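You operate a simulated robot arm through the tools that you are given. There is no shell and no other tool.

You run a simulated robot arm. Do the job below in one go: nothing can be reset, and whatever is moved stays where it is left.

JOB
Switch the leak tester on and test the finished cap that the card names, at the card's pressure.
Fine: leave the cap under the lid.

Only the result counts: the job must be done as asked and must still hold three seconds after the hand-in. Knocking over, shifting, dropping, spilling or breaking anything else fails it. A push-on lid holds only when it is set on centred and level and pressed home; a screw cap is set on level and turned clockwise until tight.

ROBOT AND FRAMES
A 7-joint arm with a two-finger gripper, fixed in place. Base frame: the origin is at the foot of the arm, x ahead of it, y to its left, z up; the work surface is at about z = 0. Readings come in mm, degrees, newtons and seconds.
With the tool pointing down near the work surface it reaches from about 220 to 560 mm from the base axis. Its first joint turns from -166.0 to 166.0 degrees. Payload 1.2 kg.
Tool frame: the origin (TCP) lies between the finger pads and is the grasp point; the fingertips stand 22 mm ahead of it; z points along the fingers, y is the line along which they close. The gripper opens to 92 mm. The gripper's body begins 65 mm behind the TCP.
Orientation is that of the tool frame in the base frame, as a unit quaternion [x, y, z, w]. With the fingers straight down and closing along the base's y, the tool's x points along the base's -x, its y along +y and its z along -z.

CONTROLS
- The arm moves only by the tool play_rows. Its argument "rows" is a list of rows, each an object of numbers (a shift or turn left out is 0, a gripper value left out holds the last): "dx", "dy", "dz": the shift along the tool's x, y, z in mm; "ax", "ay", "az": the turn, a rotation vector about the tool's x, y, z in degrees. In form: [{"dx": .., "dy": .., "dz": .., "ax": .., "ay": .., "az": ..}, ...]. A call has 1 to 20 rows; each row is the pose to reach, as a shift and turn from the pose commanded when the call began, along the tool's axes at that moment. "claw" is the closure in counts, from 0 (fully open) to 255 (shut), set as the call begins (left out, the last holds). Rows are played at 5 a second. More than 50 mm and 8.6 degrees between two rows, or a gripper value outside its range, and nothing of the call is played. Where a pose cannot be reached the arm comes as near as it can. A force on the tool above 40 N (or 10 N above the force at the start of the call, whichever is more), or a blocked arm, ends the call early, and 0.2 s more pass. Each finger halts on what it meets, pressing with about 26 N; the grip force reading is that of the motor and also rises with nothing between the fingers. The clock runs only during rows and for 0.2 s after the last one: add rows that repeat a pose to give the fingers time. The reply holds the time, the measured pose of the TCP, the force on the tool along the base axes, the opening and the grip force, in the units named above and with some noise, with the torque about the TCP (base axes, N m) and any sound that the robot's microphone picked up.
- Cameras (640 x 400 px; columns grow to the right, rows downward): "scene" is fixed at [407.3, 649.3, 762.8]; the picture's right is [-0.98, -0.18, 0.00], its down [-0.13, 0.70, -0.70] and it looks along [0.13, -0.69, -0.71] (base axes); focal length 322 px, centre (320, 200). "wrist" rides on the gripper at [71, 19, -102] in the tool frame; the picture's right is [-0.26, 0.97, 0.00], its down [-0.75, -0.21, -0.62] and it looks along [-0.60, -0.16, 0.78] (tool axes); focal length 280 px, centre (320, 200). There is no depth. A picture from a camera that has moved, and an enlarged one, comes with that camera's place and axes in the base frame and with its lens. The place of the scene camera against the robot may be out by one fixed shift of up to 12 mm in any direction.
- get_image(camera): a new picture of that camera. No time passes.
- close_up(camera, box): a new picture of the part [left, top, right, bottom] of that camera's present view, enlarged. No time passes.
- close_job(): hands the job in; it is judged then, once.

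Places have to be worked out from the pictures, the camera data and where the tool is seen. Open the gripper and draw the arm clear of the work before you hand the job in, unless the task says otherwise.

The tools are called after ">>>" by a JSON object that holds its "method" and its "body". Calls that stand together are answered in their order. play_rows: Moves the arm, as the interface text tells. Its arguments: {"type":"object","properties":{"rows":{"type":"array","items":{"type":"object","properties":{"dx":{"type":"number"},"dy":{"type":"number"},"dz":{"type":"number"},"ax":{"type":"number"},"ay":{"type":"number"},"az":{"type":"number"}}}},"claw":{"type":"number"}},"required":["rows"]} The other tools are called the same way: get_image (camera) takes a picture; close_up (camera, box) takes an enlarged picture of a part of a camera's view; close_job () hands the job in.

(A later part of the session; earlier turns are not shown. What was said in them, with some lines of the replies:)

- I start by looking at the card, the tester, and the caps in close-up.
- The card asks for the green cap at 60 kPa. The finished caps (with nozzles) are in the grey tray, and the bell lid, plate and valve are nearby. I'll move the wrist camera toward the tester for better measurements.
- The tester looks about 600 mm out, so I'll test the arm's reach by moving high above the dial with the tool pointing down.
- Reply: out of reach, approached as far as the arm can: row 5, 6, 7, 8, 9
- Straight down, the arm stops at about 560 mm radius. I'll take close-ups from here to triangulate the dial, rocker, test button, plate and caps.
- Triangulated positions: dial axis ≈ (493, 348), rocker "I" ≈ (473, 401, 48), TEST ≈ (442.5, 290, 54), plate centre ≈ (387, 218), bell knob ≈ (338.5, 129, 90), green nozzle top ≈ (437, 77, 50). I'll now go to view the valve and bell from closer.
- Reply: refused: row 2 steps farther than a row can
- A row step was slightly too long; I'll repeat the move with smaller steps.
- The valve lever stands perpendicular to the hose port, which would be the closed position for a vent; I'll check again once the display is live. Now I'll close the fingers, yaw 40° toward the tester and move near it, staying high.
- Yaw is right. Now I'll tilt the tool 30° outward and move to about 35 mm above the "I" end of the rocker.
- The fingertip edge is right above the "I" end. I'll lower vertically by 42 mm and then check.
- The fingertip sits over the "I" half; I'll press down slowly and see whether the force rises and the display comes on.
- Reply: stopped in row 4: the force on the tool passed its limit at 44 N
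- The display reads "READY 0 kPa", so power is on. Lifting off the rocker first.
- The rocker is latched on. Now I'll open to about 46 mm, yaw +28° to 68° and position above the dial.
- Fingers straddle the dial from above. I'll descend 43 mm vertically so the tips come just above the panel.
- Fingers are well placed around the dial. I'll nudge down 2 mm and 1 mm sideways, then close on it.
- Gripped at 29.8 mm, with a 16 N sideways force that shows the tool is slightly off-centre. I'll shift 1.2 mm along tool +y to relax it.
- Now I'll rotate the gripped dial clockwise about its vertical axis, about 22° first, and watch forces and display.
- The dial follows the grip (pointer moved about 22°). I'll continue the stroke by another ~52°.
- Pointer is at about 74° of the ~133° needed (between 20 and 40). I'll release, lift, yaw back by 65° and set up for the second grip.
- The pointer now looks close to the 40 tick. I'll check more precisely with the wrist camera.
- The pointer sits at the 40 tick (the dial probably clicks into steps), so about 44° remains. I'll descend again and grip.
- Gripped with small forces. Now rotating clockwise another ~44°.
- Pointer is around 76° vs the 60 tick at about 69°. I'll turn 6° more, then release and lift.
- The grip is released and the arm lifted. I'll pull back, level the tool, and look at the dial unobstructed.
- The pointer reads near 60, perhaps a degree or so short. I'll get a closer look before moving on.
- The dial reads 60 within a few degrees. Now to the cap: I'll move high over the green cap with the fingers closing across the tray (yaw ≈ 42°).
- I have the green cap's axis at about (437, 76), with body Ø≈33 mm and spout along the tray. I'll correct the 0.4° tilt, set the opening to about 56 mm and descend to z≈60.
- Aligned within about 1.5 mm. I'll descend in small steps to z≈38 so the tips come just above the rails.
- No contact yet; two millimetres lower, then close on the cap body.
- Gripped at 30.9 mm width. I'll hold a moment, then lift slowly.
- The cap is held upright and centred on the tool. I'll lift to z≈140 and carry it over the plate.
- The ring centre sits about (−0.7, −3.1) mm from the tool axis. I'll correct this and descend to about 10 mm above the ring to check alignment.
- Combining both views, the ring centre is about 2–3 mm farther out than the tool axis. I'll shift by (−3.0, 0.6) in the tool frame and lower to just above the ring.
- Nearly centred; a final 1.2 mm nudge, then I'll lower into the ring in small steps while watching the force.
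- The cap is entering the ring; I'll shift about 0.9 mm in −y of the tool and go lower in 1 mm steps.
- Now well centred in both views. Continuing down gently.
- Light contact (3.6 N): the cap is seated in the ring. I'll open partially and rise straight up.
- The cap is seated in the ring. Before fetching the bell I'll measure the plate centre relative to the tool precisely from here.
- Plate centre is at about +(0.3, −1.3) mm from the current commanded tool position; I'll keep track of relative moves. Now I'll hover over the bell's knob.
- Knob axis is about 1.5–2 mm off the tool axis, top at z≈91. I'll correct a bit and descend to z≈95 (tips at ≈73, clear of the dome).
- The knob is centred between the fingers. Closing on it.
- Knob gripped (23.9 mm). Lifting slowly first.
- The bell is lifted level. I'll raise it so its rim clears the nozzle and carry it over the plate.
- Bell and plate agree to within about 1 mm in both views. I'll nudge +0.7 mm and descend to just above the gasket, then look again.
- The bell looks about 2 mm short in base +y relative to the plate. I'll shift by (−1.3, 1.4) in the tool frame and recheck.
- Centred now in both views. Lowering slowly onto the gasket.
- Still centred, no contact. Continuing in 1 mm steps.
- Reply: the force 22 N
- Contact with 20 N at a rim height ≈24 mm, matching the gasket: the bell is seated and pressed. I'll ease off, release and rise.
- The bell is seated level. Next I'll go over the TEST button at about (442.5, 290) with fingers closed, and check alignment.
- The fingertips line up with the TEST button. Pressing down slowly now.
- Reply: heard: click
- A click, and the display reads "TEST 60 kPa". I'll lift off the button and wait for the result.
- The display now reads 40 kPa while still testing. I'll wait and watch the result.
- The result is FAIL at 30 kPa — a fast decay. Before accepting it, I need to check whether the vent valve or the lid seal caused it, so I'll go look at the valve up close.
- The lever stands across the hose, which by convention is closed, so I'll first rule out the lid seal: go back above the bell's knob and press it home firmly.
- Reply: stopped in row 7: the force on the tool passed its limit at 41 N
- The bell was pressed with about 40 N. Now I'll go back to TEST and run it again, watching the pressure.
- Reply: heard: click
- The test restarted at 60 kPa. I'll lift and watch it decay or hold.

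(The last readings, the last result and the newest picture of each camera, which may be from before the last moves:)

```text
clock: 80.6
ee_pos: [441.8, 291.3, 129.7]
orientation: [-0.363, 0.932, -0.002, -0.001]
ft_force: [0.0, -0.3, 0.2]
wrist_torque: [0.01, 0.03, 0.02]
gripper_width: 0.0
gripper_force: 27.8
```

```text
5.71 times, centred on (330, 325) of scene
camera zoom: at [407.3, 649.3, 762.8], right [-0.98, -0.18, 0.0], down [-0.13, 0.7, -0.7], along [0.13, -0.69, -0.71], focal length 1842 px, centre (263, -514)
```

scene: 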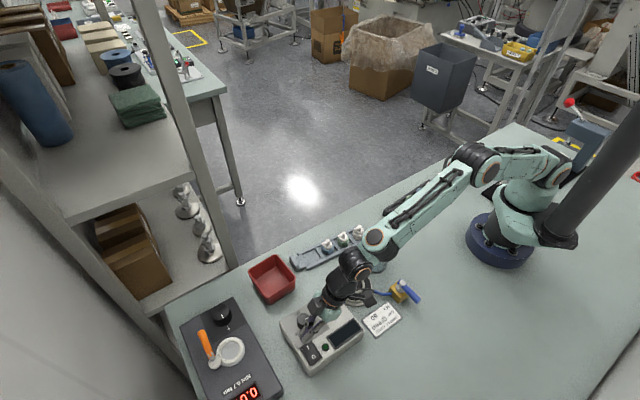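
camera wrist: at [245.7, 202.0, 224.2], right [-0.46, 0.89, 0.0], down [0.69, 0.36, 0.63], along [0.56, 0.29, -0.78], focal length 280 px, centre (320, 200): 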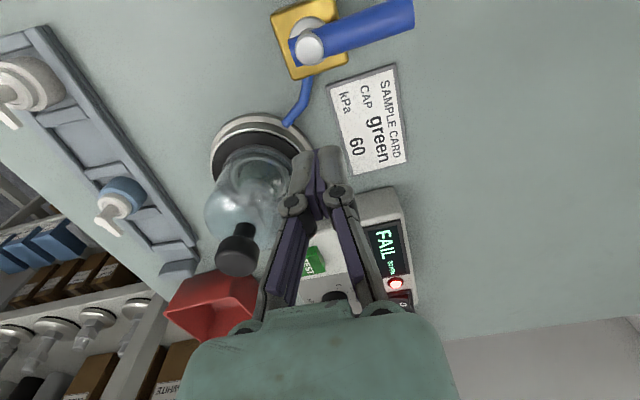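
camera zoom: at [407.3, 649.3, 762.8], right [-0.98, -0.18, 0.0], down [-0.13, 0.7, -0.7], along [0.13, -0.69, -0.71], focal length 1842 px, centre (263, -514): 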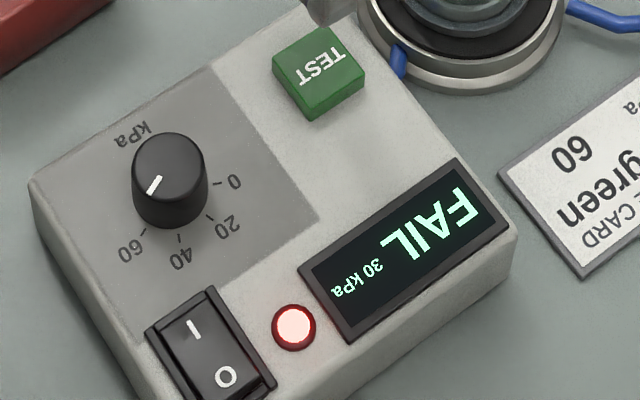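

Same result: it holds 60 kPa briefly, then decays to 30 → FAIL. Before deciding, I'll inspect the valve for marks and check the lid's seating in close-up.

>>> {"method": "close_up", "body": {"camera": "scene", "box": [380, 272, 428, 308]}}

>>> {"method": "close_up", "body": {"camera": "scene", "box": [334, 262, 382, 312]}}

>>> {"method": "get_image", "body": {"camera": "wrist"}}

>>> {"method": "get_image", "body": {"camera": "scene"}}

```text
11.11 times, centred on (404, 290) of scene
camera zoom: at [407.3, 649.3, 762.8], right [-0.98, -0.18, 0.0], down [-0.13, 0.7, -0.7], along [0.13, -0.69, -0.71], focal length 3581 px, centre (-613, -800)
```

zoom: 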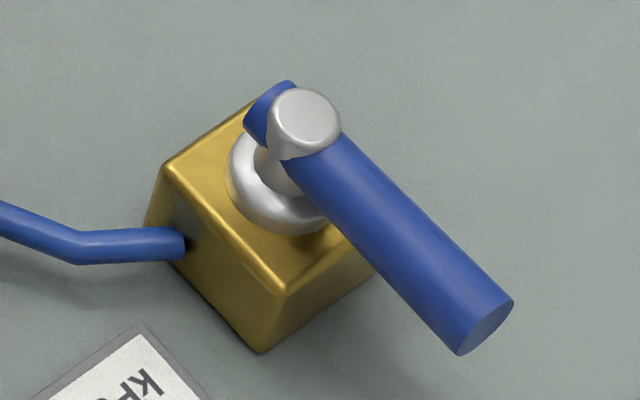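

```text
8.00 times, centred on (358, 287) of scene
camera zoom: at [407.3, 649.3, 762.8], right [-0.98, -0.18, 0.0], down [-0.13, 0.7, -0.7], along [0.13, -0.69, -0.71], focal length 2578 px, centre (16, -496)
```

zoom: 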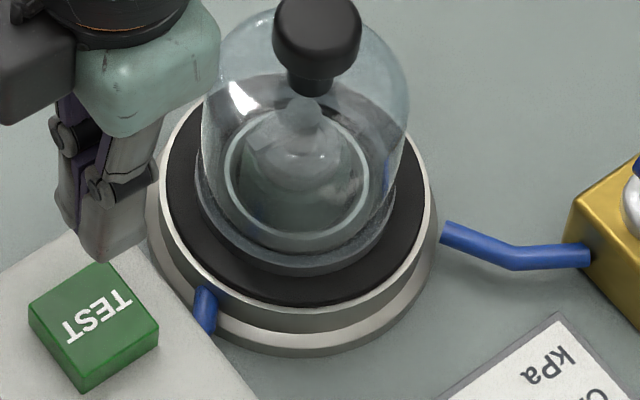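

```text
taken
camera wrist: at [377.3, 257.0, 231.5], right [-0.46, 0.89, 0.0], down [0.69, 0.36, 0.62], along [0.55, 0.28, -0.78], focal length 280 px, centre (320, 200)
```

wrist: 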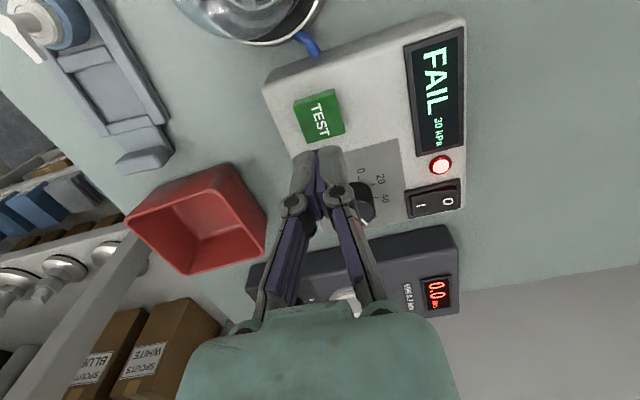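

```text
taken
```

scene: 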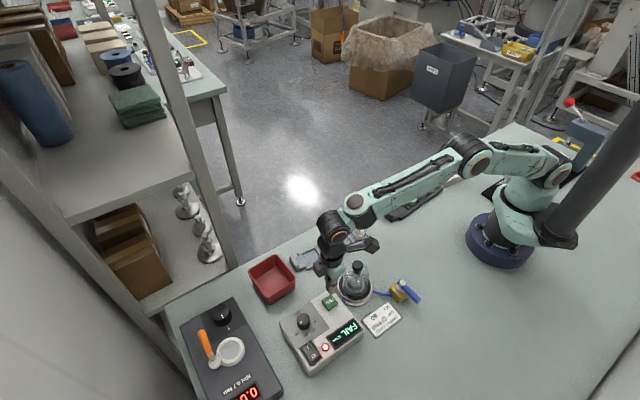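

No markings on the valve; the decay pattern looks like a bleed, so the valve is my main suspect. I'll bring the closed fingers beside the lever's end (≈(228, 224)) and see, then test-turn it gently.

>>> {"method": "play_rows", "body": {"rows": [{"dz": -40}, {"dx": 35, "dy": 16, "dz": -60}, {"dx": 70, "dy": 32, "dz": -60}, {"dx": 105, "dy": 48, "dz": -60}, {"dx": 140, "dy": 64, "dz": -60}, {"dx": 175, "dy": 80, "dz": -60}, {"dx": 203, "dy": 95.3, "dz": -50}, {"dx": 203, "dy": 95.3, "dz": -10}, {"dx": 203, "dy": 95.3, "dz": 30}, {"dx": 203, "dy": 95.3, "dz": 30}]}}

>>> {"method": "get_image", "body": {"camera": "wrist"}}

>>> {"method": "close_up", "body": {"camera": "scene", "box": [360, 240, 456, 320]}}

```text
clock: 82.8
ee_pos: [227.2, 223.3, 101.9]
orientation: [-0.362, 0.932, -0.002, -0.001]
ft_force: [0.1, 0.2, -0.8]
wrist_torque: [0.0, 0.0, 0.02]
gripper_width: 0.0
gripper_force: 27.2
```

```text
taken
camera wrist: at [162.6, 189.9, 204.2], right [-0.46, 0.89, 0.0], down [0.69, 0.36, 0.62], along [0.55, 0.28, -0.78], focal length 280 px, centre (320, 200)
```

wrist: 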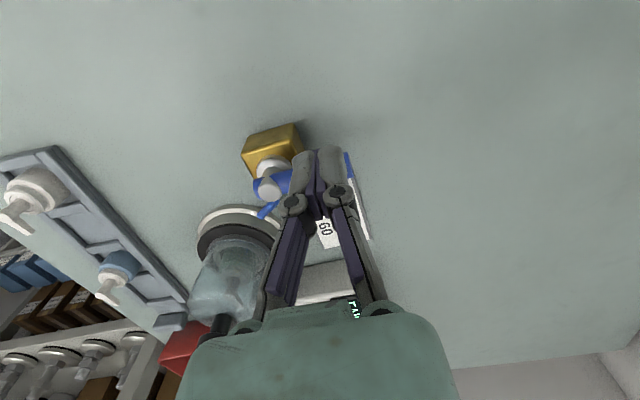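

```text
5.00 times, centred on (408, 280) of scene
camera zoom: at [407.3, 649.3, 762.8], right [-0.98, -0.18, 0.0], down [-0.13, 0.7, -0.7], along [0.13, -0.69, -0.71], focal length 1611 px, centre (-120, -200)
```

zoom: 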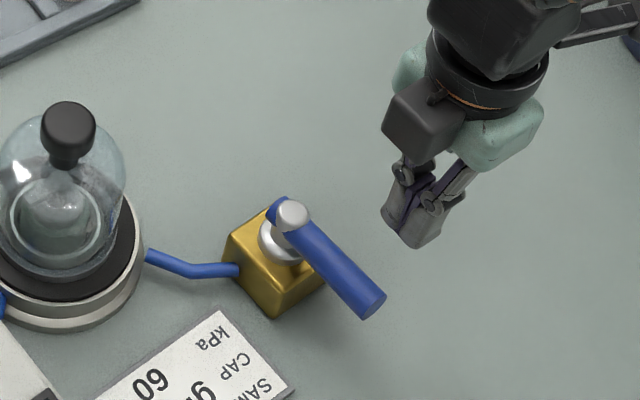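

The fingers are beside the lever's end. I'll go down so the tips are at lever mid-height and verify clearance.

>>> {"method": "play_rows", "body": {"rows": [{"dz": 15}, {"dz": 30}, {"dz": 41}, {"dz": 41}]}}

>>> {"method": "close_up", "body": {"camera": "scene", "box": [370, 250, 450, 320]}}

>>> {"method": "close_up", "body": {"camera": "wrist", "box": [220, 110, 440, 250]}}

```text
clock: 83.8
ee_pos: [229.1, 224.0, 60.1]
orientation: [-0.362, 0.932, -0.001, -0.001]
ft_force: [-0.1, 0.3, 0.1]
wrist_torque: [0.01, 0.0, -0.01]
gripper_width: 0.0
gripper_force: 27.7
```

```text
5.71 times, centred on (410, 285) of scene
camera zoom: at [407.3, 649.3, 762.8], right [-0.98, -0.18, 0.0], down [-0.13, 0.7, -0.7], along [0.13, -0.69, -0.71], focal length 1842 px, centre (-194, -286)
```

zoom: 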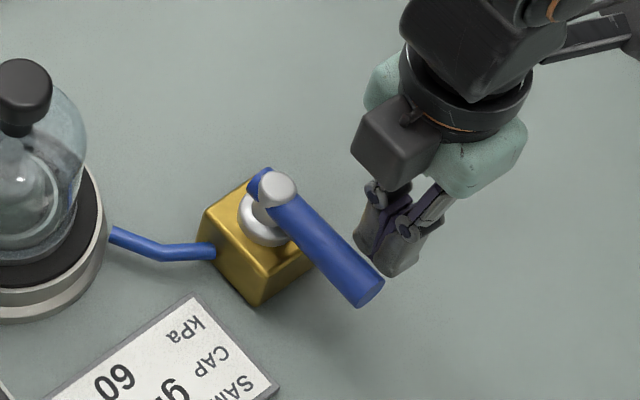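

```text
2.86 times, centred on (330, 180) of wrist
camera zoom: at [164.0, 190.0, 162.5], right [-0.46, 0.89, 0.0], down [0.69, 0.36, 0.62], along [0.56, 0.28, -0.78], focal length 801 px, centre (291, 257)
```

zoom: 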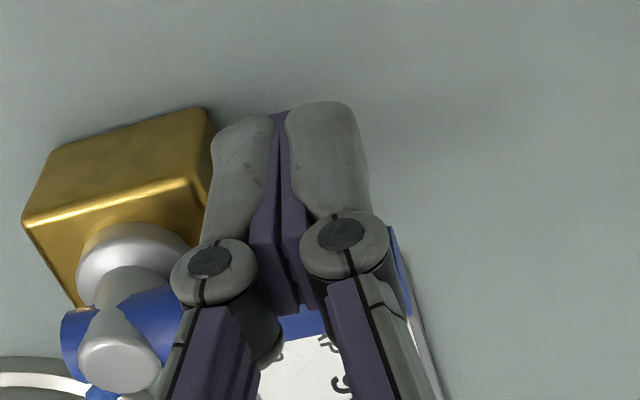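

Clear of the lever. Now I'll push gently 15 mm sideways (clockwise sense) in 2 mm steps.

>>> {"method": "play_rows", "body": {"rows": [{"dx": -3}, {"dx": -6}, {"dx": -8}, {"dx": -10}, {"dx": -12}, {"dx": -14}, {"dx": -16}]}}

>>> {"method": "close_up", "body": {"camera": "scene", "box": [370, 250, 450, 320]}}

```text
clock: 85.3
ee_pos: [235.1, 230.8, 59.2]
orientation: [-0.362, 0.932, -0.005, -0.011]
ft_force: [-4.3, -5.5, 1.7]
wrist_torque: [-0.01, 0.04, 0.06]
gripper_width: 0.0
gripper_force: 28.1
stopped in row 7: the force on the tool passed its limit at 43 N (the readings are from after the stop); the commanded pose is now the measured one
```

```text
5.71 times, centred on (410, 285) of scene
camera zoom: at [407.3, 649.3, 762.8], right [-0.98, -0.18, 0.0], down [-0.13, 0.7, -0.7], along [0.13, -0.69, -0.71], focal length 1842 px, centre (-194, -286)
```

zoom: 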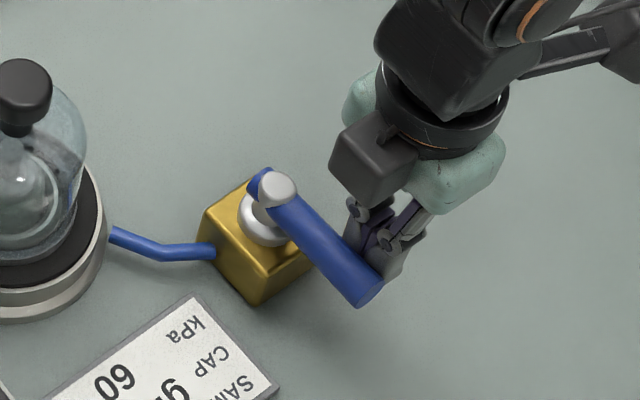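

The lever didn't budge at 43 N clockwise: it is against its clockwise (closed) stop, standing across the hose, and the block didn't shift. So the valve appears closed; I'll back away, level the tool, and recheck the lid's centring instead.

>>> {"method": "play_rows", "body": {"rows": [{"dx": 8, "ay": -1.4}, {"dx": 18, "ay": -1.4}, {"dx": 18, "dz": -40, "ay": -1.4}, {"dx": 18, "dz": -80, "ay": -1.4}, {"dx": 18, "dz": -125, "ay": -1.4}, {"dx": 18, "dz": -125, "ay": -1.4}]}}

>>> {"method": "close_up", "body": {"camera": "scene", "box": [370, 250, 450, 320]}}

>>> {"method": "close_up", "body": {"camera": "scene", "box": [334, 255, 382, 310]}}

```text
clock: 86.8
ee_pos: [223.8, 219.6, 182.9]
orientation: [-0.363, 0.932, 0.0, 0.003]
ft_force: [-0.4, 0.3, -0.2]
wrist_torque: [-0.01, 0.01, -0.05]
gripper_width: 0.1
gripper_force: 28.1
```

```text
5.71 times, centred on (410, 285) of scene
camera zoom: at [407.3, 649.3, 762.8], right [-0.98, -0.18, 0.0], down [-0.13, 0.7, -0.7], along [0.13, -0.69, -0.71], focal length 1842 px, centre (-194, -286)
```

zoom: 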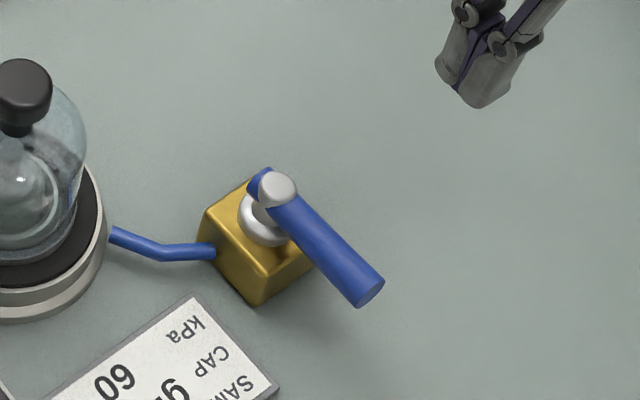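

```text
7.27 times, centred on (358, 282) of scene
camera zoom: at [407.3, 649.3, 762.8], right [-0.98, -0.18, 0.0], down [-0.13, 0.7, -0.7], along [0.13, -0.69, -0.71], focal length 2344 px, centre (44, -400)
```

zoom: 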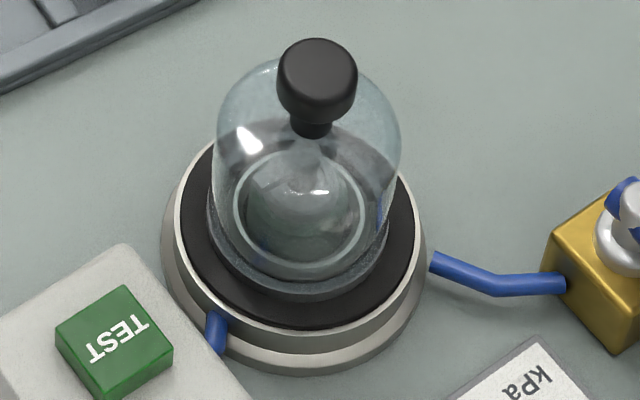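

The lid is evenly centred on the gasket (gaps ≈10 mm all round), and the valve is undisturbed. To be certain about the valve's sense I'll try it in the other direction: move to the opposite side of the lever.

>>> {"method": "play_rows", "body": {"rows": [{"dx": -25, "dy": 2.3, "dz": 10, "ay": 0.3}, {"dx": -50.6, "dy": 4.6, "dz": 30, "ay": 0.3}, {"dx": -50.6, "dy": 4.6, "dz": 75, "ay": 0.3}, {"dx": -50.6, "dy": 4.6, "dz": 75, "ay": 0.3}]}}

>>> {"method": "close_up", "body": {"camera": "scene", "box": [370, 250, 450, 320]}}

>>> {"method": "close_up", "body": {"camera": "wrist", "box": [200, 50, 440, 210]}}

```text
clock: 87.8
ee_pos: [257.3, 257.2, 108.7]
orientation: [-0.362, 0.932, -0.001, 0.0]
ft_force: [-0.6, -0.3, -0.9]
wrist_torque: [0.02, -0.01, 0.03]
gripper_width: 0.0
gripper_force: 27.9
```

```text
5.71 times, centred on (410, 285) of scene
camera zoom: at [407.3, 649.3, 762.8], right [-0.98, -0.18, 0.0], down [-0.13, 0.7, -0.7], along [0.13, -0.69, -0.71], focal length 1842 px, centre (-194, -286)
```

zoom: 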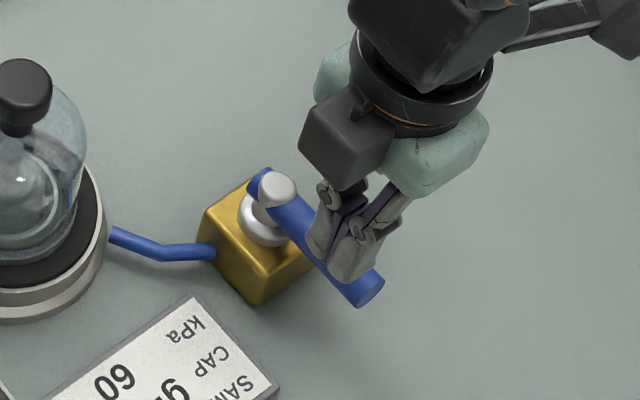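

```text
2.50 times, centred on (320, 130) of wrist
camera zoom: at [192.8, 222.7, 209.5], right [-0.46, 0.89, 0.0], down [0.69, 0.36, 0.63], along [0.56, 0.29, -0.78], focal length 701 px, centre (320, 375)
```

zoom: 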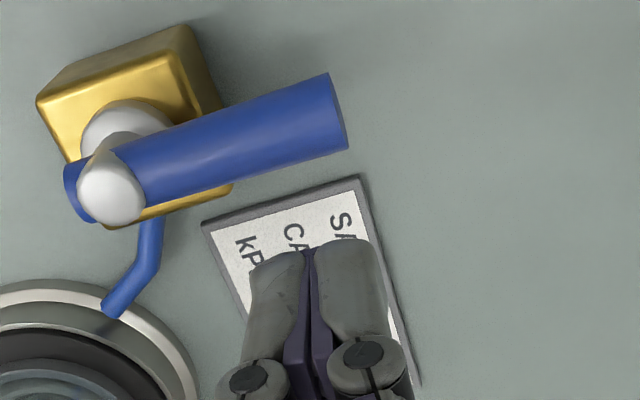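

Lowering beside the lever (2 mm extra clearance).

>>> {"method": "play_rows", "body": {"rows": [{"dx": -3}, {"dx": -3, "dz": 20}, {"dx": -3, "dz": 38}, {"dx": -3, "dz": 48}, {"dx": -3, "dz": 48}]}}

>>> {"method": "play_rows", "body": {"rows": [{"dx": 3}, {"dx": 5}, {"dx": 7}, {"dx": 9}, {"dx": 11}, {"dx": 13}, {"dx": 15}]}}

>>> {"method": "close_up", "body": {"camera": "scene", "box": [370, 250, 450, 320]}}

```text
clock: 89.0
ee_pos: [261.1, 259.8, 61.1]
orientation: [-0.363, 0.932, 0.0, 0.001]
ft_force: [-0.7, 0.0, 0.8]
wrist_torque: [0.0, -0.01, 0.02]
gripper_width: 0.1
gripper_force: 27.5
```

```text
clock: 90.5
ee_pos: [250.4, 251.2, 61.7]
orientation: [-0.362, 0.932, 0.0, 0.001]
ft_force: [1.1, 1.2, -0.6]
wrist_torque: [0.03, -0.02, -0.01]
gripper_width: 0.0
gripper_force: 28.6
```

```text
5.71 times, centred on (410, 285) of scene
camera zoom: at [407.3, 649.3, 762.8], right [-0.98, -0.18, 0.0], down [-0.13, 0.7, -0.7], along [0.13, -0.69, -0.71], focal length 1842 px, centre (-194, -286)
```

zoom: 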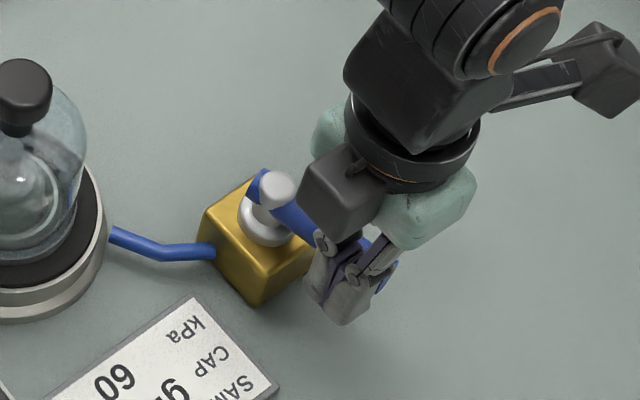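

The lever turns easily in this direction, so it is a working valve that was resting on its clockwise stop. I'll turn it through its full quarter to learn how the tester behaves, keeping in mind that I can turn it back.

>>> {"method": "play_rows", "body": {"rows": [{"dx": 4.8, "dy": -4.5}, {"dx": 10, "dy": -4.4}, {"dx": 15.2, "dy": -4.2}, {"dx": 20.5, "dy": -5.4}, {"dx": 25.9, "dy": -7}, {"dx": 31, "dy": -9.9}, {"dx": 36.2, "dy": -13.2}, {"dx": 40.3, "dy": -17.3}, {"dx": 44.2, "dy": -21.9}, {"dx": 47.1, "dy": -27.2}, {"dx": 49.7, "dy": -32.9}, {"dx": 50.7, "dy": -36.9}]}}

>>> {"method": "close_up", "body": {"camera": "scene", "box": [370, 250, 450, 320]}}

```text
clock: 93.2
ee_pos: [234.3, 198.3, 61.8]
orientation: [-0.371, 0.929, 0.009, 0.0]
ft_force: [-3.2, 4.7, 0.4]
wrist_torque: [0.03, 0.05, 0.05]
gripper_width: 0.1
gripper_force: 28.4
stopped in row 12: the force on the tool passed its limit at 44 N (the readings are from after the stop); the commanded pose is now the measured one
```

```text
5.71 times, centred on (410, 285) of scene
camera zoom: at [407.3, 649.3, 762.8], right [-0.98, -0.18, 0.0], down [-0.13, 0.7, -0.7], along [0.13, -0.69, -0.71], focal length 1842 px, centre (-194, -286)
```

zoom: 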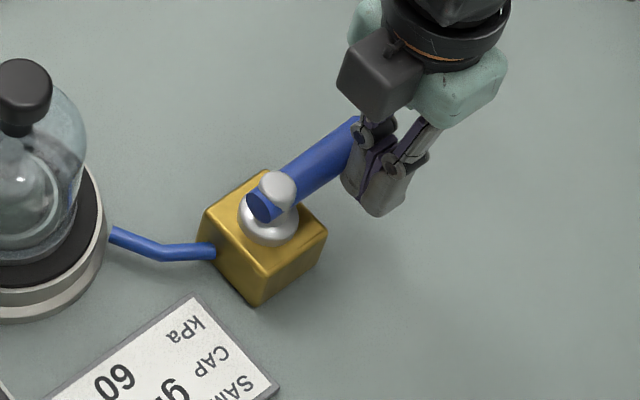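

The lever is now at the other stop, in line with the hose. I'll back off, go to TEST and see how the tester responds in this position.

>>> {"method": "play_rows", "body": {"rows": [{"dy": 3, "ax": 0.96, "ay": 0.38}, {"dy": 3, "dz": -40, "ax": 0.96, "ay": 0.38}, {"dy": 3, "dz": -80, "ax": 0.96, "ay": 0.38}, {"dy": 3, "dz": -120, "ax": 0.96, "ay": 0.38}, {"dx": -36, "dy": -10, "dz": -125, "ax": 0.96, "ay": 0.38}, {"dx": -72, "dy": -24, "dz": -125, "ax": 0.96, "ay": 0.38}, {"dx": -108, "dy": -38, "dz": -125, "ax": 0.96, "ay": 0.38}, {"dx": -144, "dy": -52, "dz": -125, "ax": 0.96, "ay": 0.38}, {"dx": -180, "dy": -66, "dz": -125, "ax": 0.96, "ay": 0.38}, {"dx": -214.5, "dy": -79.6, "dz": -120, "ax": 0.96, "ay": 0.38}, {"dx": -214.5, "dy": -79.6, "dz": -80, "ax": 0.96, "ay": 0.38}, {"dx": -214.5, "dy": -79.6, "dz": -40, "ax": 0.96, "ay": 0.38}, {"dx": -214.5, "dy": -79.6, "dz": -35, "ax": 0.96, "ay": 0.38}, {"dx": -214.5, "dy": -79.6, "dz": -35, "ax": 0.96, "ay": 0.38}]}}

>>> {"method": "get_image", "body": {"camera": "wrist"}}

>>> {"method": "close_up", "body": {"camera": "scene", "box": [290, 260, 426, 360]}}

```text
clock: 96.2
ee_pos: [444.3, 286.1, 99.6]
orientation: [-0.371, 0.929, -0.001, 0.001]
ft_force: [0.2, 0.3, -0.5]
wrist_torque: [-0.01, 0.0, 0.01]
gripper_width: 0.0
gripper_force: 28.0
```

```text
taken
camera wrist: at [379.4, 251.0, 200.6], right [-0.47, 0.88, 0.0], down [0.69, 0.37, 0.63], along [0.55, 0.3, -0.78], focal length 280 px, centre (320, 200)
```

wrist: 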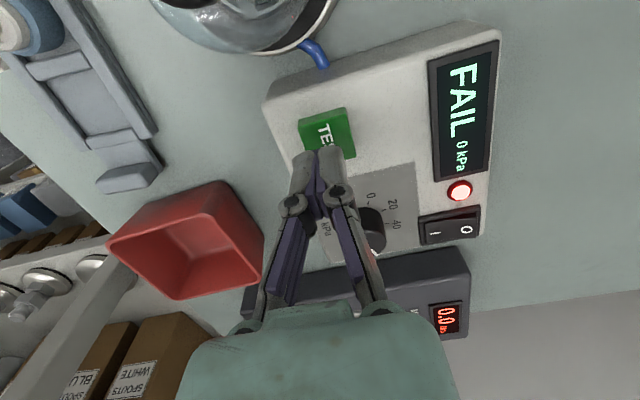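

```text
4.00 times, centred on (358, 310) of scene
camera zoom: at [407.3, 649.3, 762.8], right [-0.98, -0.18, 0.0], down [-0.13, 0.7, -0.7], along [0.13, -0.69, -0.71], focal length 1289 px, centre (168, -240)
```

zoom: 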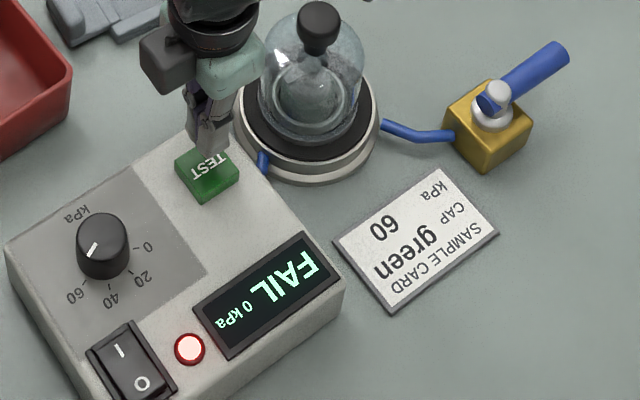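

Opening the valve vented the chamber (FAIL 0 kPa), so the original lever position — across the hose — was indeed closed and the lid was holding pressure. I'll return the lever to closed and rerun the test properly: first move to the lever's other side.

>>> {"method": "play_rows", "body": {"rows": [{"dz": -40}, {"dx": 10, "dy": 2, "dz": -80}, {"dx": 45, "dy": 7, "dz": -85}, {"dx": 80, "dy": 13, "dz": -85}, {"dx": 115, "dy": 19, "dz": -85}, {"dx": 150, "dy": 24, "dz": -85}, {"dx": 185, "dy": 30, "dz": -85}, {"dx": 212.4, "dy": 34.6, "dz": -75}, {"dx": 212.4, "dy": 34.6, "dz": -40}, {"dx": 212.4, "dy": 34.6, "dz": -10}, {"dx": 212.4, "dy": 34.6, "dz": -10}]}}

>>> {"method": "close_up", "body": {"camera": "wrist", "box": [200, 30, 440, 210]}}

>>> {"method": "close_up", "body": {"camera": "scene", "box": [370, 240, 450, 310]}}

```text
clock: 98.6
ee_pos: [265.9, 164.1, 106.6]
orientation: [-0.369, 0.929, -0.001, -0.001]
ft_force: [0.1, 1.0, -0.6]
wrist_torque: [0.03, 0.0, 0.0]
gripper_width: 0.2
gripper_force: 27.8
```

```text
2.22 times, centred on (320, 120) of wrist
camera zoom: at [202.3, 128.0, 209.0], right [-0.47, 0.88, 0.0], down [0.69, 0.37, 0.63], along [0.55, 0.3, -0.78], focal length 623 px, centre (320, 378)
```

zoom: 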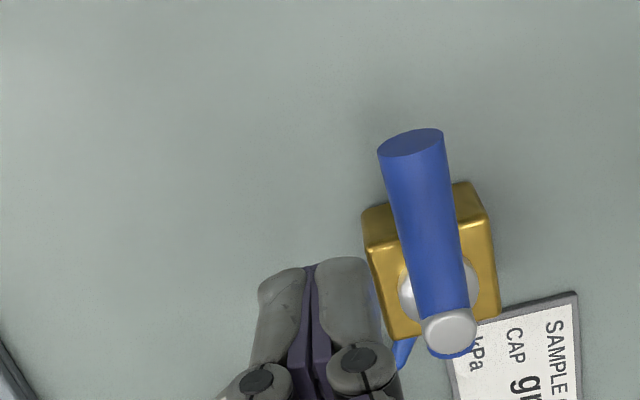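

```text
5.71 times, centred on (410, 275) of scene
camera zoom: at [407.3, 649.3, 762.8], right [-0.98, -0.18, 0.0], down [-0.13, 0.7, -0.7], along [0.13, -0.69, -0.71], focal length 1842 px, centre (-194, -229)
```

zoom: 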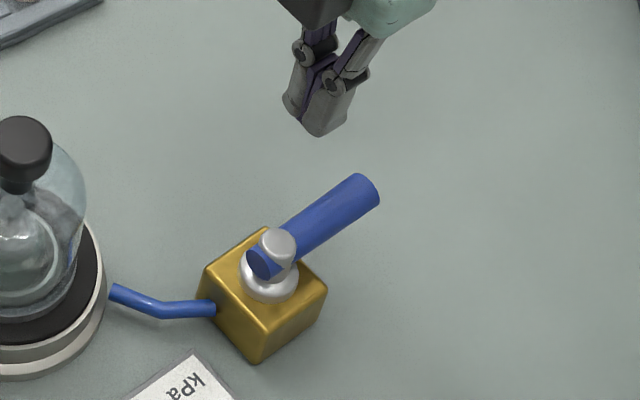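

Clear of the block and lever. Descending beside the lever and pushing it clockwise back to its stop.

>>> {"method": "play_rows", "body": {"rows": [{"dz": 20}, {"dz": 36}, {"dz": 46}, {"dz": 46}]}}

>>> {"method": "close_up", "body": {"camera": "scene", "box": [370, 240, 450, 310]}}

```text
clock: 99.6
ee_pos: [266.8, 166.0, 61.6]
orientation: [-0.371, 0.929, 0.0, 0.0]
ft_force: [-0.2, 0.0, 0.1]
wrist_torque: [0.05, 0.0, -0.03]
gripper_width: 0.0
gripper_force: 28.0
```

```text
5.71 times, centred on (410, 275) of scene
camera zoom: at [407.3, 649.3, 762.8], right [-0.98, -0.18, 0.0], down [-0.13, 0.7, -0.7], along [0.13, -0.69, -0.71], focal length 1842 px, centre (-194, -229)
```

zoom: 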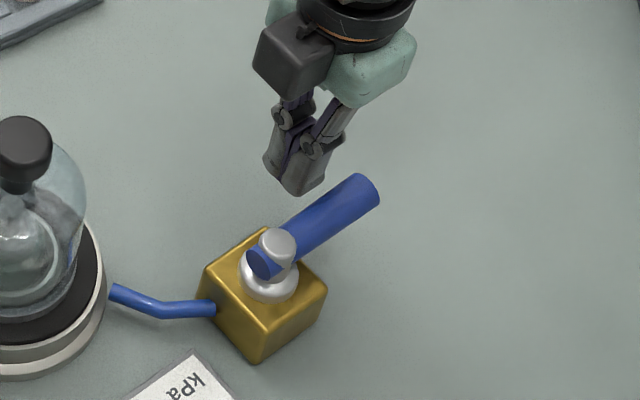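

>>> {"method": "play_rows", "body": {"rows": [{"dx": 0.6, "dy": 6.9}, {"dx": 2.8, "dy": 12.5}, {"dx": 5, "dy": 18.2}, {"dx": 5.6, "dy": 23.6}, {"dx": 5.7, "dy": 29.1}, {"dx": 4.9, "dy": 34.6}, {"dx": 3.7, "dy": 40.1}, {"dx": 1.2, "dy": 45.5}, {"dx": -1.8, "dy": 50.7}, {"dx": -5.8, "dy": 55.4}, {"dx": -10.4, "dy": 59.5}, {"dx": -14.5, "dy": 62}, {"dx": -18.6, "dy": 63.9}, {"dx": -20.7, "dy": 64.9}, {"dx": -22.8, "dy": 65.8}]}}

>>> {"method": "close_up", "body": {"camera": "scene", "box": [370, 240, 450, 310]}}

```text
clock: 102.8
ee_pos: [238.2, 227.7, 62.1]
orientation: [-0.37, 0.929, -0.001, 0.0]
ft_force: [-2.9, -5.6, 2.5]
wrist_torque: [0.0, 0.01, 0.06]
gripper_width: 0.0
gripper_force: 27.3
```

```text
5.71 times, centred on (410, 275) of scene
camera zoom: at [407.3, 649.3, 762.8], right [-0.98, -0.18, 0.0], down [-0.13, 0.7, -0.7], along [0.13, -0.69, -0.71], focal length 1842 px, centre (-194, -229)
```

zoom: 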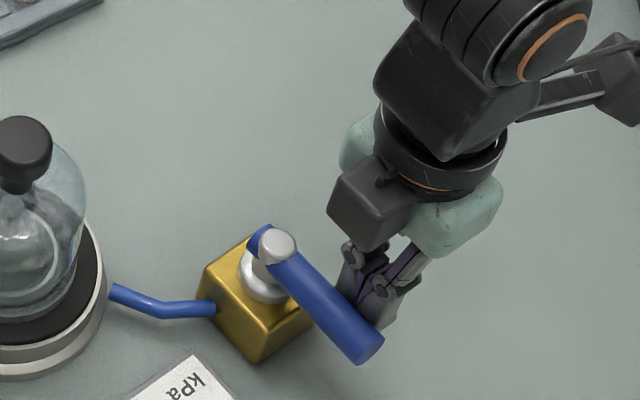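

The lever is back nearly at its stop; a final 3 mm push to make sure, then back away.

>>> {"method": "play_rows", "body": {"rows": [{"dx": -1}, {"dx": -2}, {"dx": -3}]}}

>>> {"method": "close_up", "body": {"camera": "scene", "box": [370, 240, 450, 310]}}

```text
clock: 103.6
ee_pos: [238.9, 228.2, 61.2]
orientation: [-0.37, 0.929, -0.003, -0.004]
ft_force: [-19.3, -22.1, 9.1]
wrist_torque: [-0.19, 0.2, 0.04]
gripper_width: 5.9
gripper_force: 27.6
```

```text
5.71 times, centred on (410, 275) of scene
camera zoom: at [407.3, 649.3, 762.8], right [-0.98, -0.18, 0.0], down [-0.13, 0.7, -0.7], along [0.13, -0.69, -0.71], focal length 1842 px, centre (-194, -229)
```

zoom: 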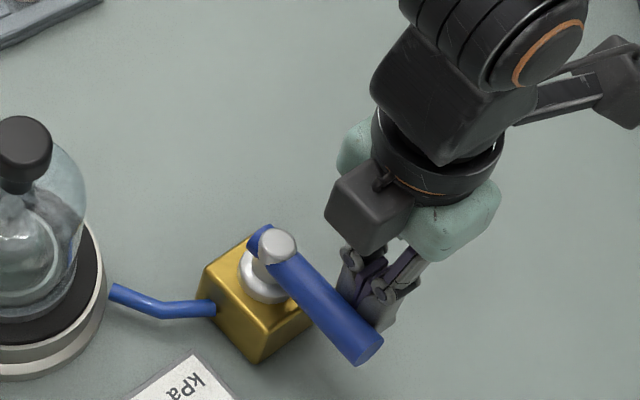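

At the closed stop (29 N). Backing off, rising, and returning above TEST for the final run.

>>> {"method": "play_rows", "body": {"rows": [{"dx": 8}, {"dx": 16}, {"dx": 16, "dz": -40}, {"dx": 16, "dz": -80}, {"dx": 12, "dz": -120}, {"dx": -20, "dy": -18, "dz": -125}, {"dx": -54, "dy": -34, "dz": -125}, {"dx": -88, "dy": -50, "dz": -125}, {"dx": -122, "dy": -66, "dz": -125}, {"dx": -156, "dy": -82, "dz": -125}, {"dx": -188, "dy": -96.3, "dz": -120}, {"dx": -188, "dy": -96.3, "dz": -80}, {"dx": -188, "dy": -96.3, "dz": -38}, {"dx": -188, "dy": -96.3, "dz": -35}, {"dx": -188, "dy": -96.3, "dz": -35}]}}

>>> {"method": "get_image", "body": {"camera": "wrist"}}

>>> {"method": "close_up", "body": {"camera": "scene", "box": [290, 250, 434, 360]}}

```text
clock: 106.8
ee_pos: [444.2, 289.3, 97.7]
orientation: [-0.369, 0.929, -0.001, 0.0]
ft_force: [0.1, 0.0, -0.9]
wrist_torque: [0.01, 0.02, 0.03]
gripper_width: 0.2
gripper_force: 28.0
```

```text
taken
camera wrist: at [379.7, 253.9, 199.0], right [-0.47, 0.88, 0.0], down [0.69, 0.37, 0.63], along [0.55, 0.3, -0.78], focal length 280 px, centre (320, 200)
```

wrist: 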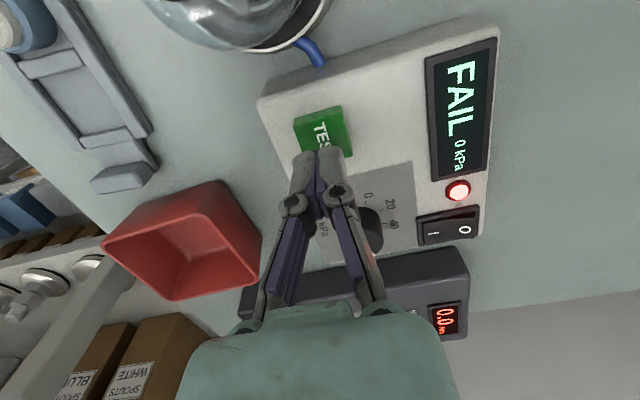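

```text
3.64 times, centred on (362, 305) of scene
camera zoom: at [407.3, 649.3, 762.8], right [-0.98, -0.18, 0.0], down [-0.13, 0.7, -0.7], along [0.13, -0.69, -0.71], focal length 1172 px, centre (167, -182)
```

zoom: 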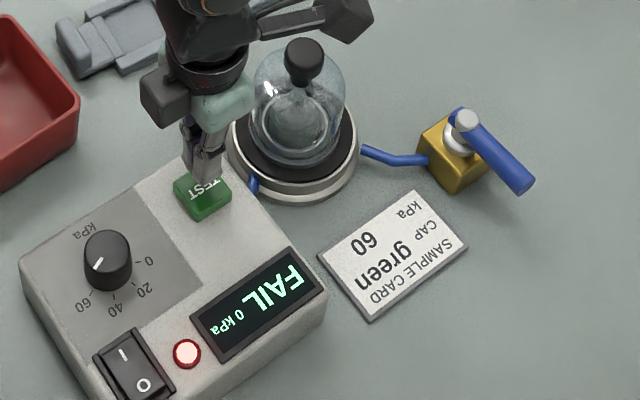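

Valve closed again, everything in place. Running the test once more.

>>> {"method": "play_rows", "body": {"rows": [{"dz": 12}, {"dz": 19}, {"dz": 21}, {"dz": 23}, {"dz": 24.5}, {"dz": 26}, {"dz": 27}]}}

>>> {"method": "close_up", "body": {"camera": "scene", "box": [290, 290, 370, 360]}}

>>> {"method": "play_rows", "body": {"rows": [{"dz": -15}, {"dz": -45}, {"dz": -75}, {"dz": -75}]}}

>>> {"method": "close_up", "body": {"camera": "scene", "box": [290, 290, 370, 360]}}

>>> {"method": "play_rows", "body": {"rows": [{"dz": 0}, {"dz": 0}, {"dz": 0}, {"dz": 0}, {"dz": 0}, {"dz": 0}, {"dz": 0}, {"dz": 0}, {"dz": 0}, {"dz": 0}]}}

>>> {"method": "close_up", "body": {"camera": "scene", "box": [290, 290, 370, 360]}}

```text
clock: 108.4
ee_pos: [443.4, 289.7, 70.2]
orientation: [-0.371, 0.929, 0.001, 0.001]
ft_force: [-1.9, -2.5, 13.7]
wrist_torque: [-0.07, 0.09, 0.04]
gripper_width: 6.2
gripper_force: 28.8
heard: click
```

```text
5.71 times, centred on (330, 325) of scene
camera zoom: at [407.3, 649.3, 762.8], right [-0.98, -0.18, 0.0], down [-0.13, 0.7, -0.7], along [0.13, -0.69, -0.71], focal length 1842 px, centre (263, -514)
```

zoom: 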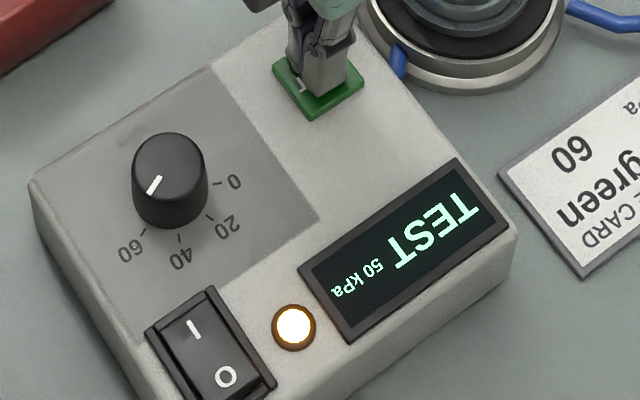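

```text
clock: 109.4
ee_pos: [444.2, 289.8, 145.3]
orientation: [-0.37, 0.929, -0.001, 0.0]
ft_force: [0.4, -0.6, -0.5]
wrist_torque: [-0.02, -0.02, 0.0]
gripper_width: 0.0
gripper_force: 28.1
```

```text
5.71 times, centred on (330, 325) of scene
camera zoom: at [407.3, 649.3, 762.8], right [-0.98, -0.18, 0.0], down [-0.13, 0.7, -0.7], along [0.13, -0.69, -0.71], focal length 1842 px, centre (263, -514)
```

zoom: 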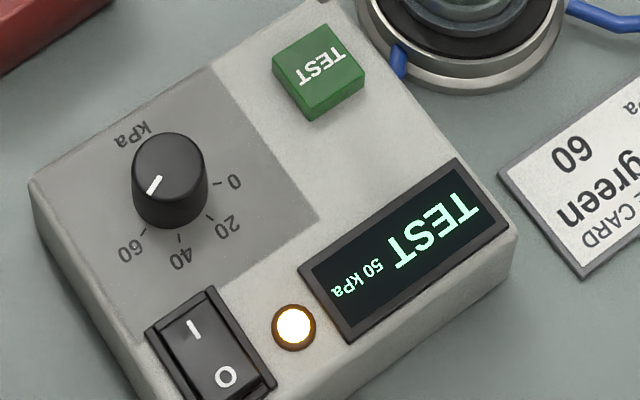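

```text
clock: 111.6
ee_pos: [443.4, 289.8, 145.0]
orientation: [-0.37, 0.929, -0.001, 0.0]
ft_force: [0.1, 0.2, 0.3]
wrist_torque: [0.0, -0.03, 0.0]
gripper_width: 0.0
gripper_force: 27.8
```

```text
5.71 times, centred on (330, 325) of scene
camera zoom: at [407.3, 649.3, 762.8], right [-0.98, -0.18, 0.0], down [-0.13, 0.7, -0.7], along [0.13, -0.69, -0.71], focal length 1842 px, centre (263, -514)
```

zoom: 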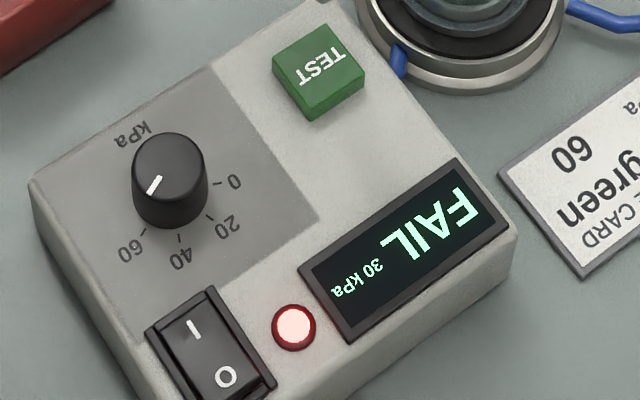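

The rerun with the valve closed again climbs to pressure and ends FAIL at 30 kPa. Three runs gave the same behaviour, and the lid and valve both check out, so this looks like the cap's true result. I'll open the gripper and withdraw the arm well clear.

>>> {"method": "play_rows", "body": {"rows": [{"dz": -40}, {"dz": -80}, {"dx": 35, "dy": -9, "dz": -105}, {"dx": 70, "dy": -18, "dz": -130}, {"dx": 105, "dy": -27, "dz": -150}, {"dx": 140, "dy": -36, "dz": -170}, {"dx": 175, "dy": -45, "dz": -185}, {"dx": 210, "dy": -54, "dz": -200}, {"dx": 223, "dy": -57, "dz": -200}, {"dx": 223, "dy": -57, "dz": -200}]}}

>>> {"method": "play_rows", "body": {"claw": 0, "rows": [{"dz": 0}, {"dz": 0}, {"dz": 0}, {"dz": 0}]}}

>>> {"method": "get_image", "body": {"camera": "scene"}}

>>> {"method": "close_up", "body": {"camera": "scene", "box": [280, 220, 440, 370]}}

>>> {"method": "close_up", "body": {"camera": "scene", "box": [334, 255, 382, 310]}}

```text
clock: 113.8
ee_pos: [319.8, 95.1, 344.8]
orientation: [-0.37, 0.929, 0.001, 0.0]
ft_force: [-0.1, 0.6, -0.2]
wrist_torque: [0.0, -0.01, 0.01]
gripper_width: 0.1
gripper_force: 27.7
```

```text
clock: 114.8
ee_pos: [320.6, 94.1, 345.4]
orientation: [-0.369, 0.929, -0.001, 0.0]
ft_force: [-0.2, -0.5, -0.2]
wrist_torque: [0.03, 0.01, 0.01]
gripper_width: 91.7
gripper_force: 0.1
```

```text
taken
```

scene: 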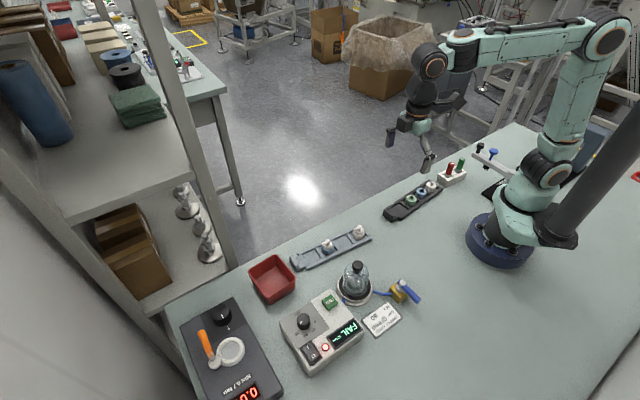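

```text
2.67 times, centred on (360, 295) of scene
camera zoom: at [407.3, 649.3, 762.8], right [-0.98, -0.18, 0.0], down [-0.13, 0.7, -0.7], along [0.13, -0.69, -0.71], focal length 859 px, centre (213, -53)
```

zoom: 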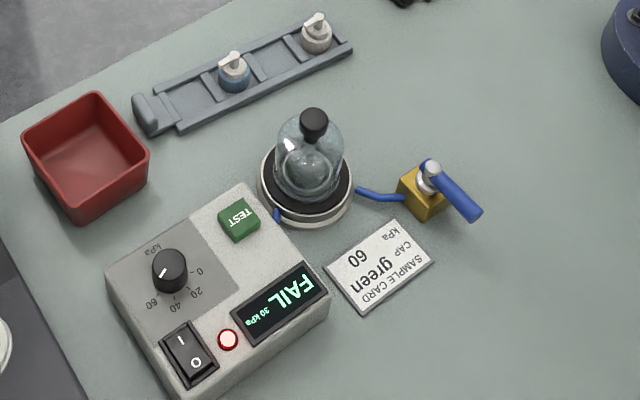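

```text
7.27 times, centred on (358, 282) of scene
camera zoom: at [407.3, 649.3, 762.8], right [-0.98, -0.18, 0.0], down [-0.13, 0.7, -0.7], along [0.13, -0.69, -0.71], focal length 2344 px, centre (44, -400)
```

zoom: 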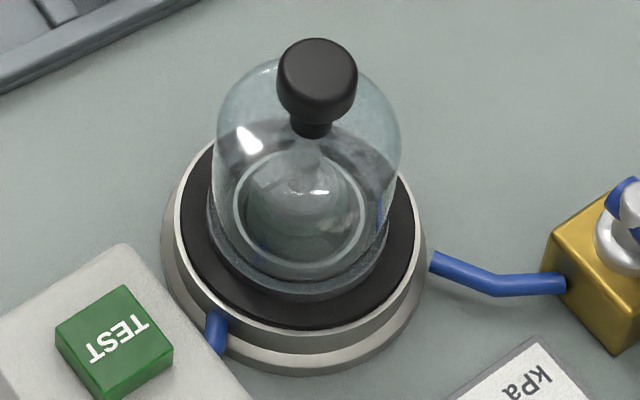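

All checks look right: power is on, the dial is at 60, and the green finished cap is under the seated lid. The valve is closed and the test has completed with a FAIL result. The other items look untouched, the gripper is open and the arm is clear, so I'm handing in.

>>> {"method": "close_job", "body": {}}

```text
The job is handed in.
```

I switched the leak tester on and tested the green finished cap at 60 kPa. The result was **FAIL**: the pressure came up and then fell to 30 kPa.

- **Retests:** I ran the test three times, and it failed at 30 kPa each time. Before the second run I pressed the lid down with about 40 N, which made no difference.
- **Vent valve:** The valve was already closed. I opened it briefly to check which way it works, and the pressure dropped to 0. I then closed it again and ran the third test.
- **What the failure means:** The lid looks centred to within a millimetre or two and the valve was closed, so I think the cap itself leaks. I could not fully rule out a small leak at the lid.

I left the cap under the lid with the valve closed, the tester on and the dial at 60. The gripper is open and the arm is clear. Apart from opening and closing the valve, I saw nothing else moved.
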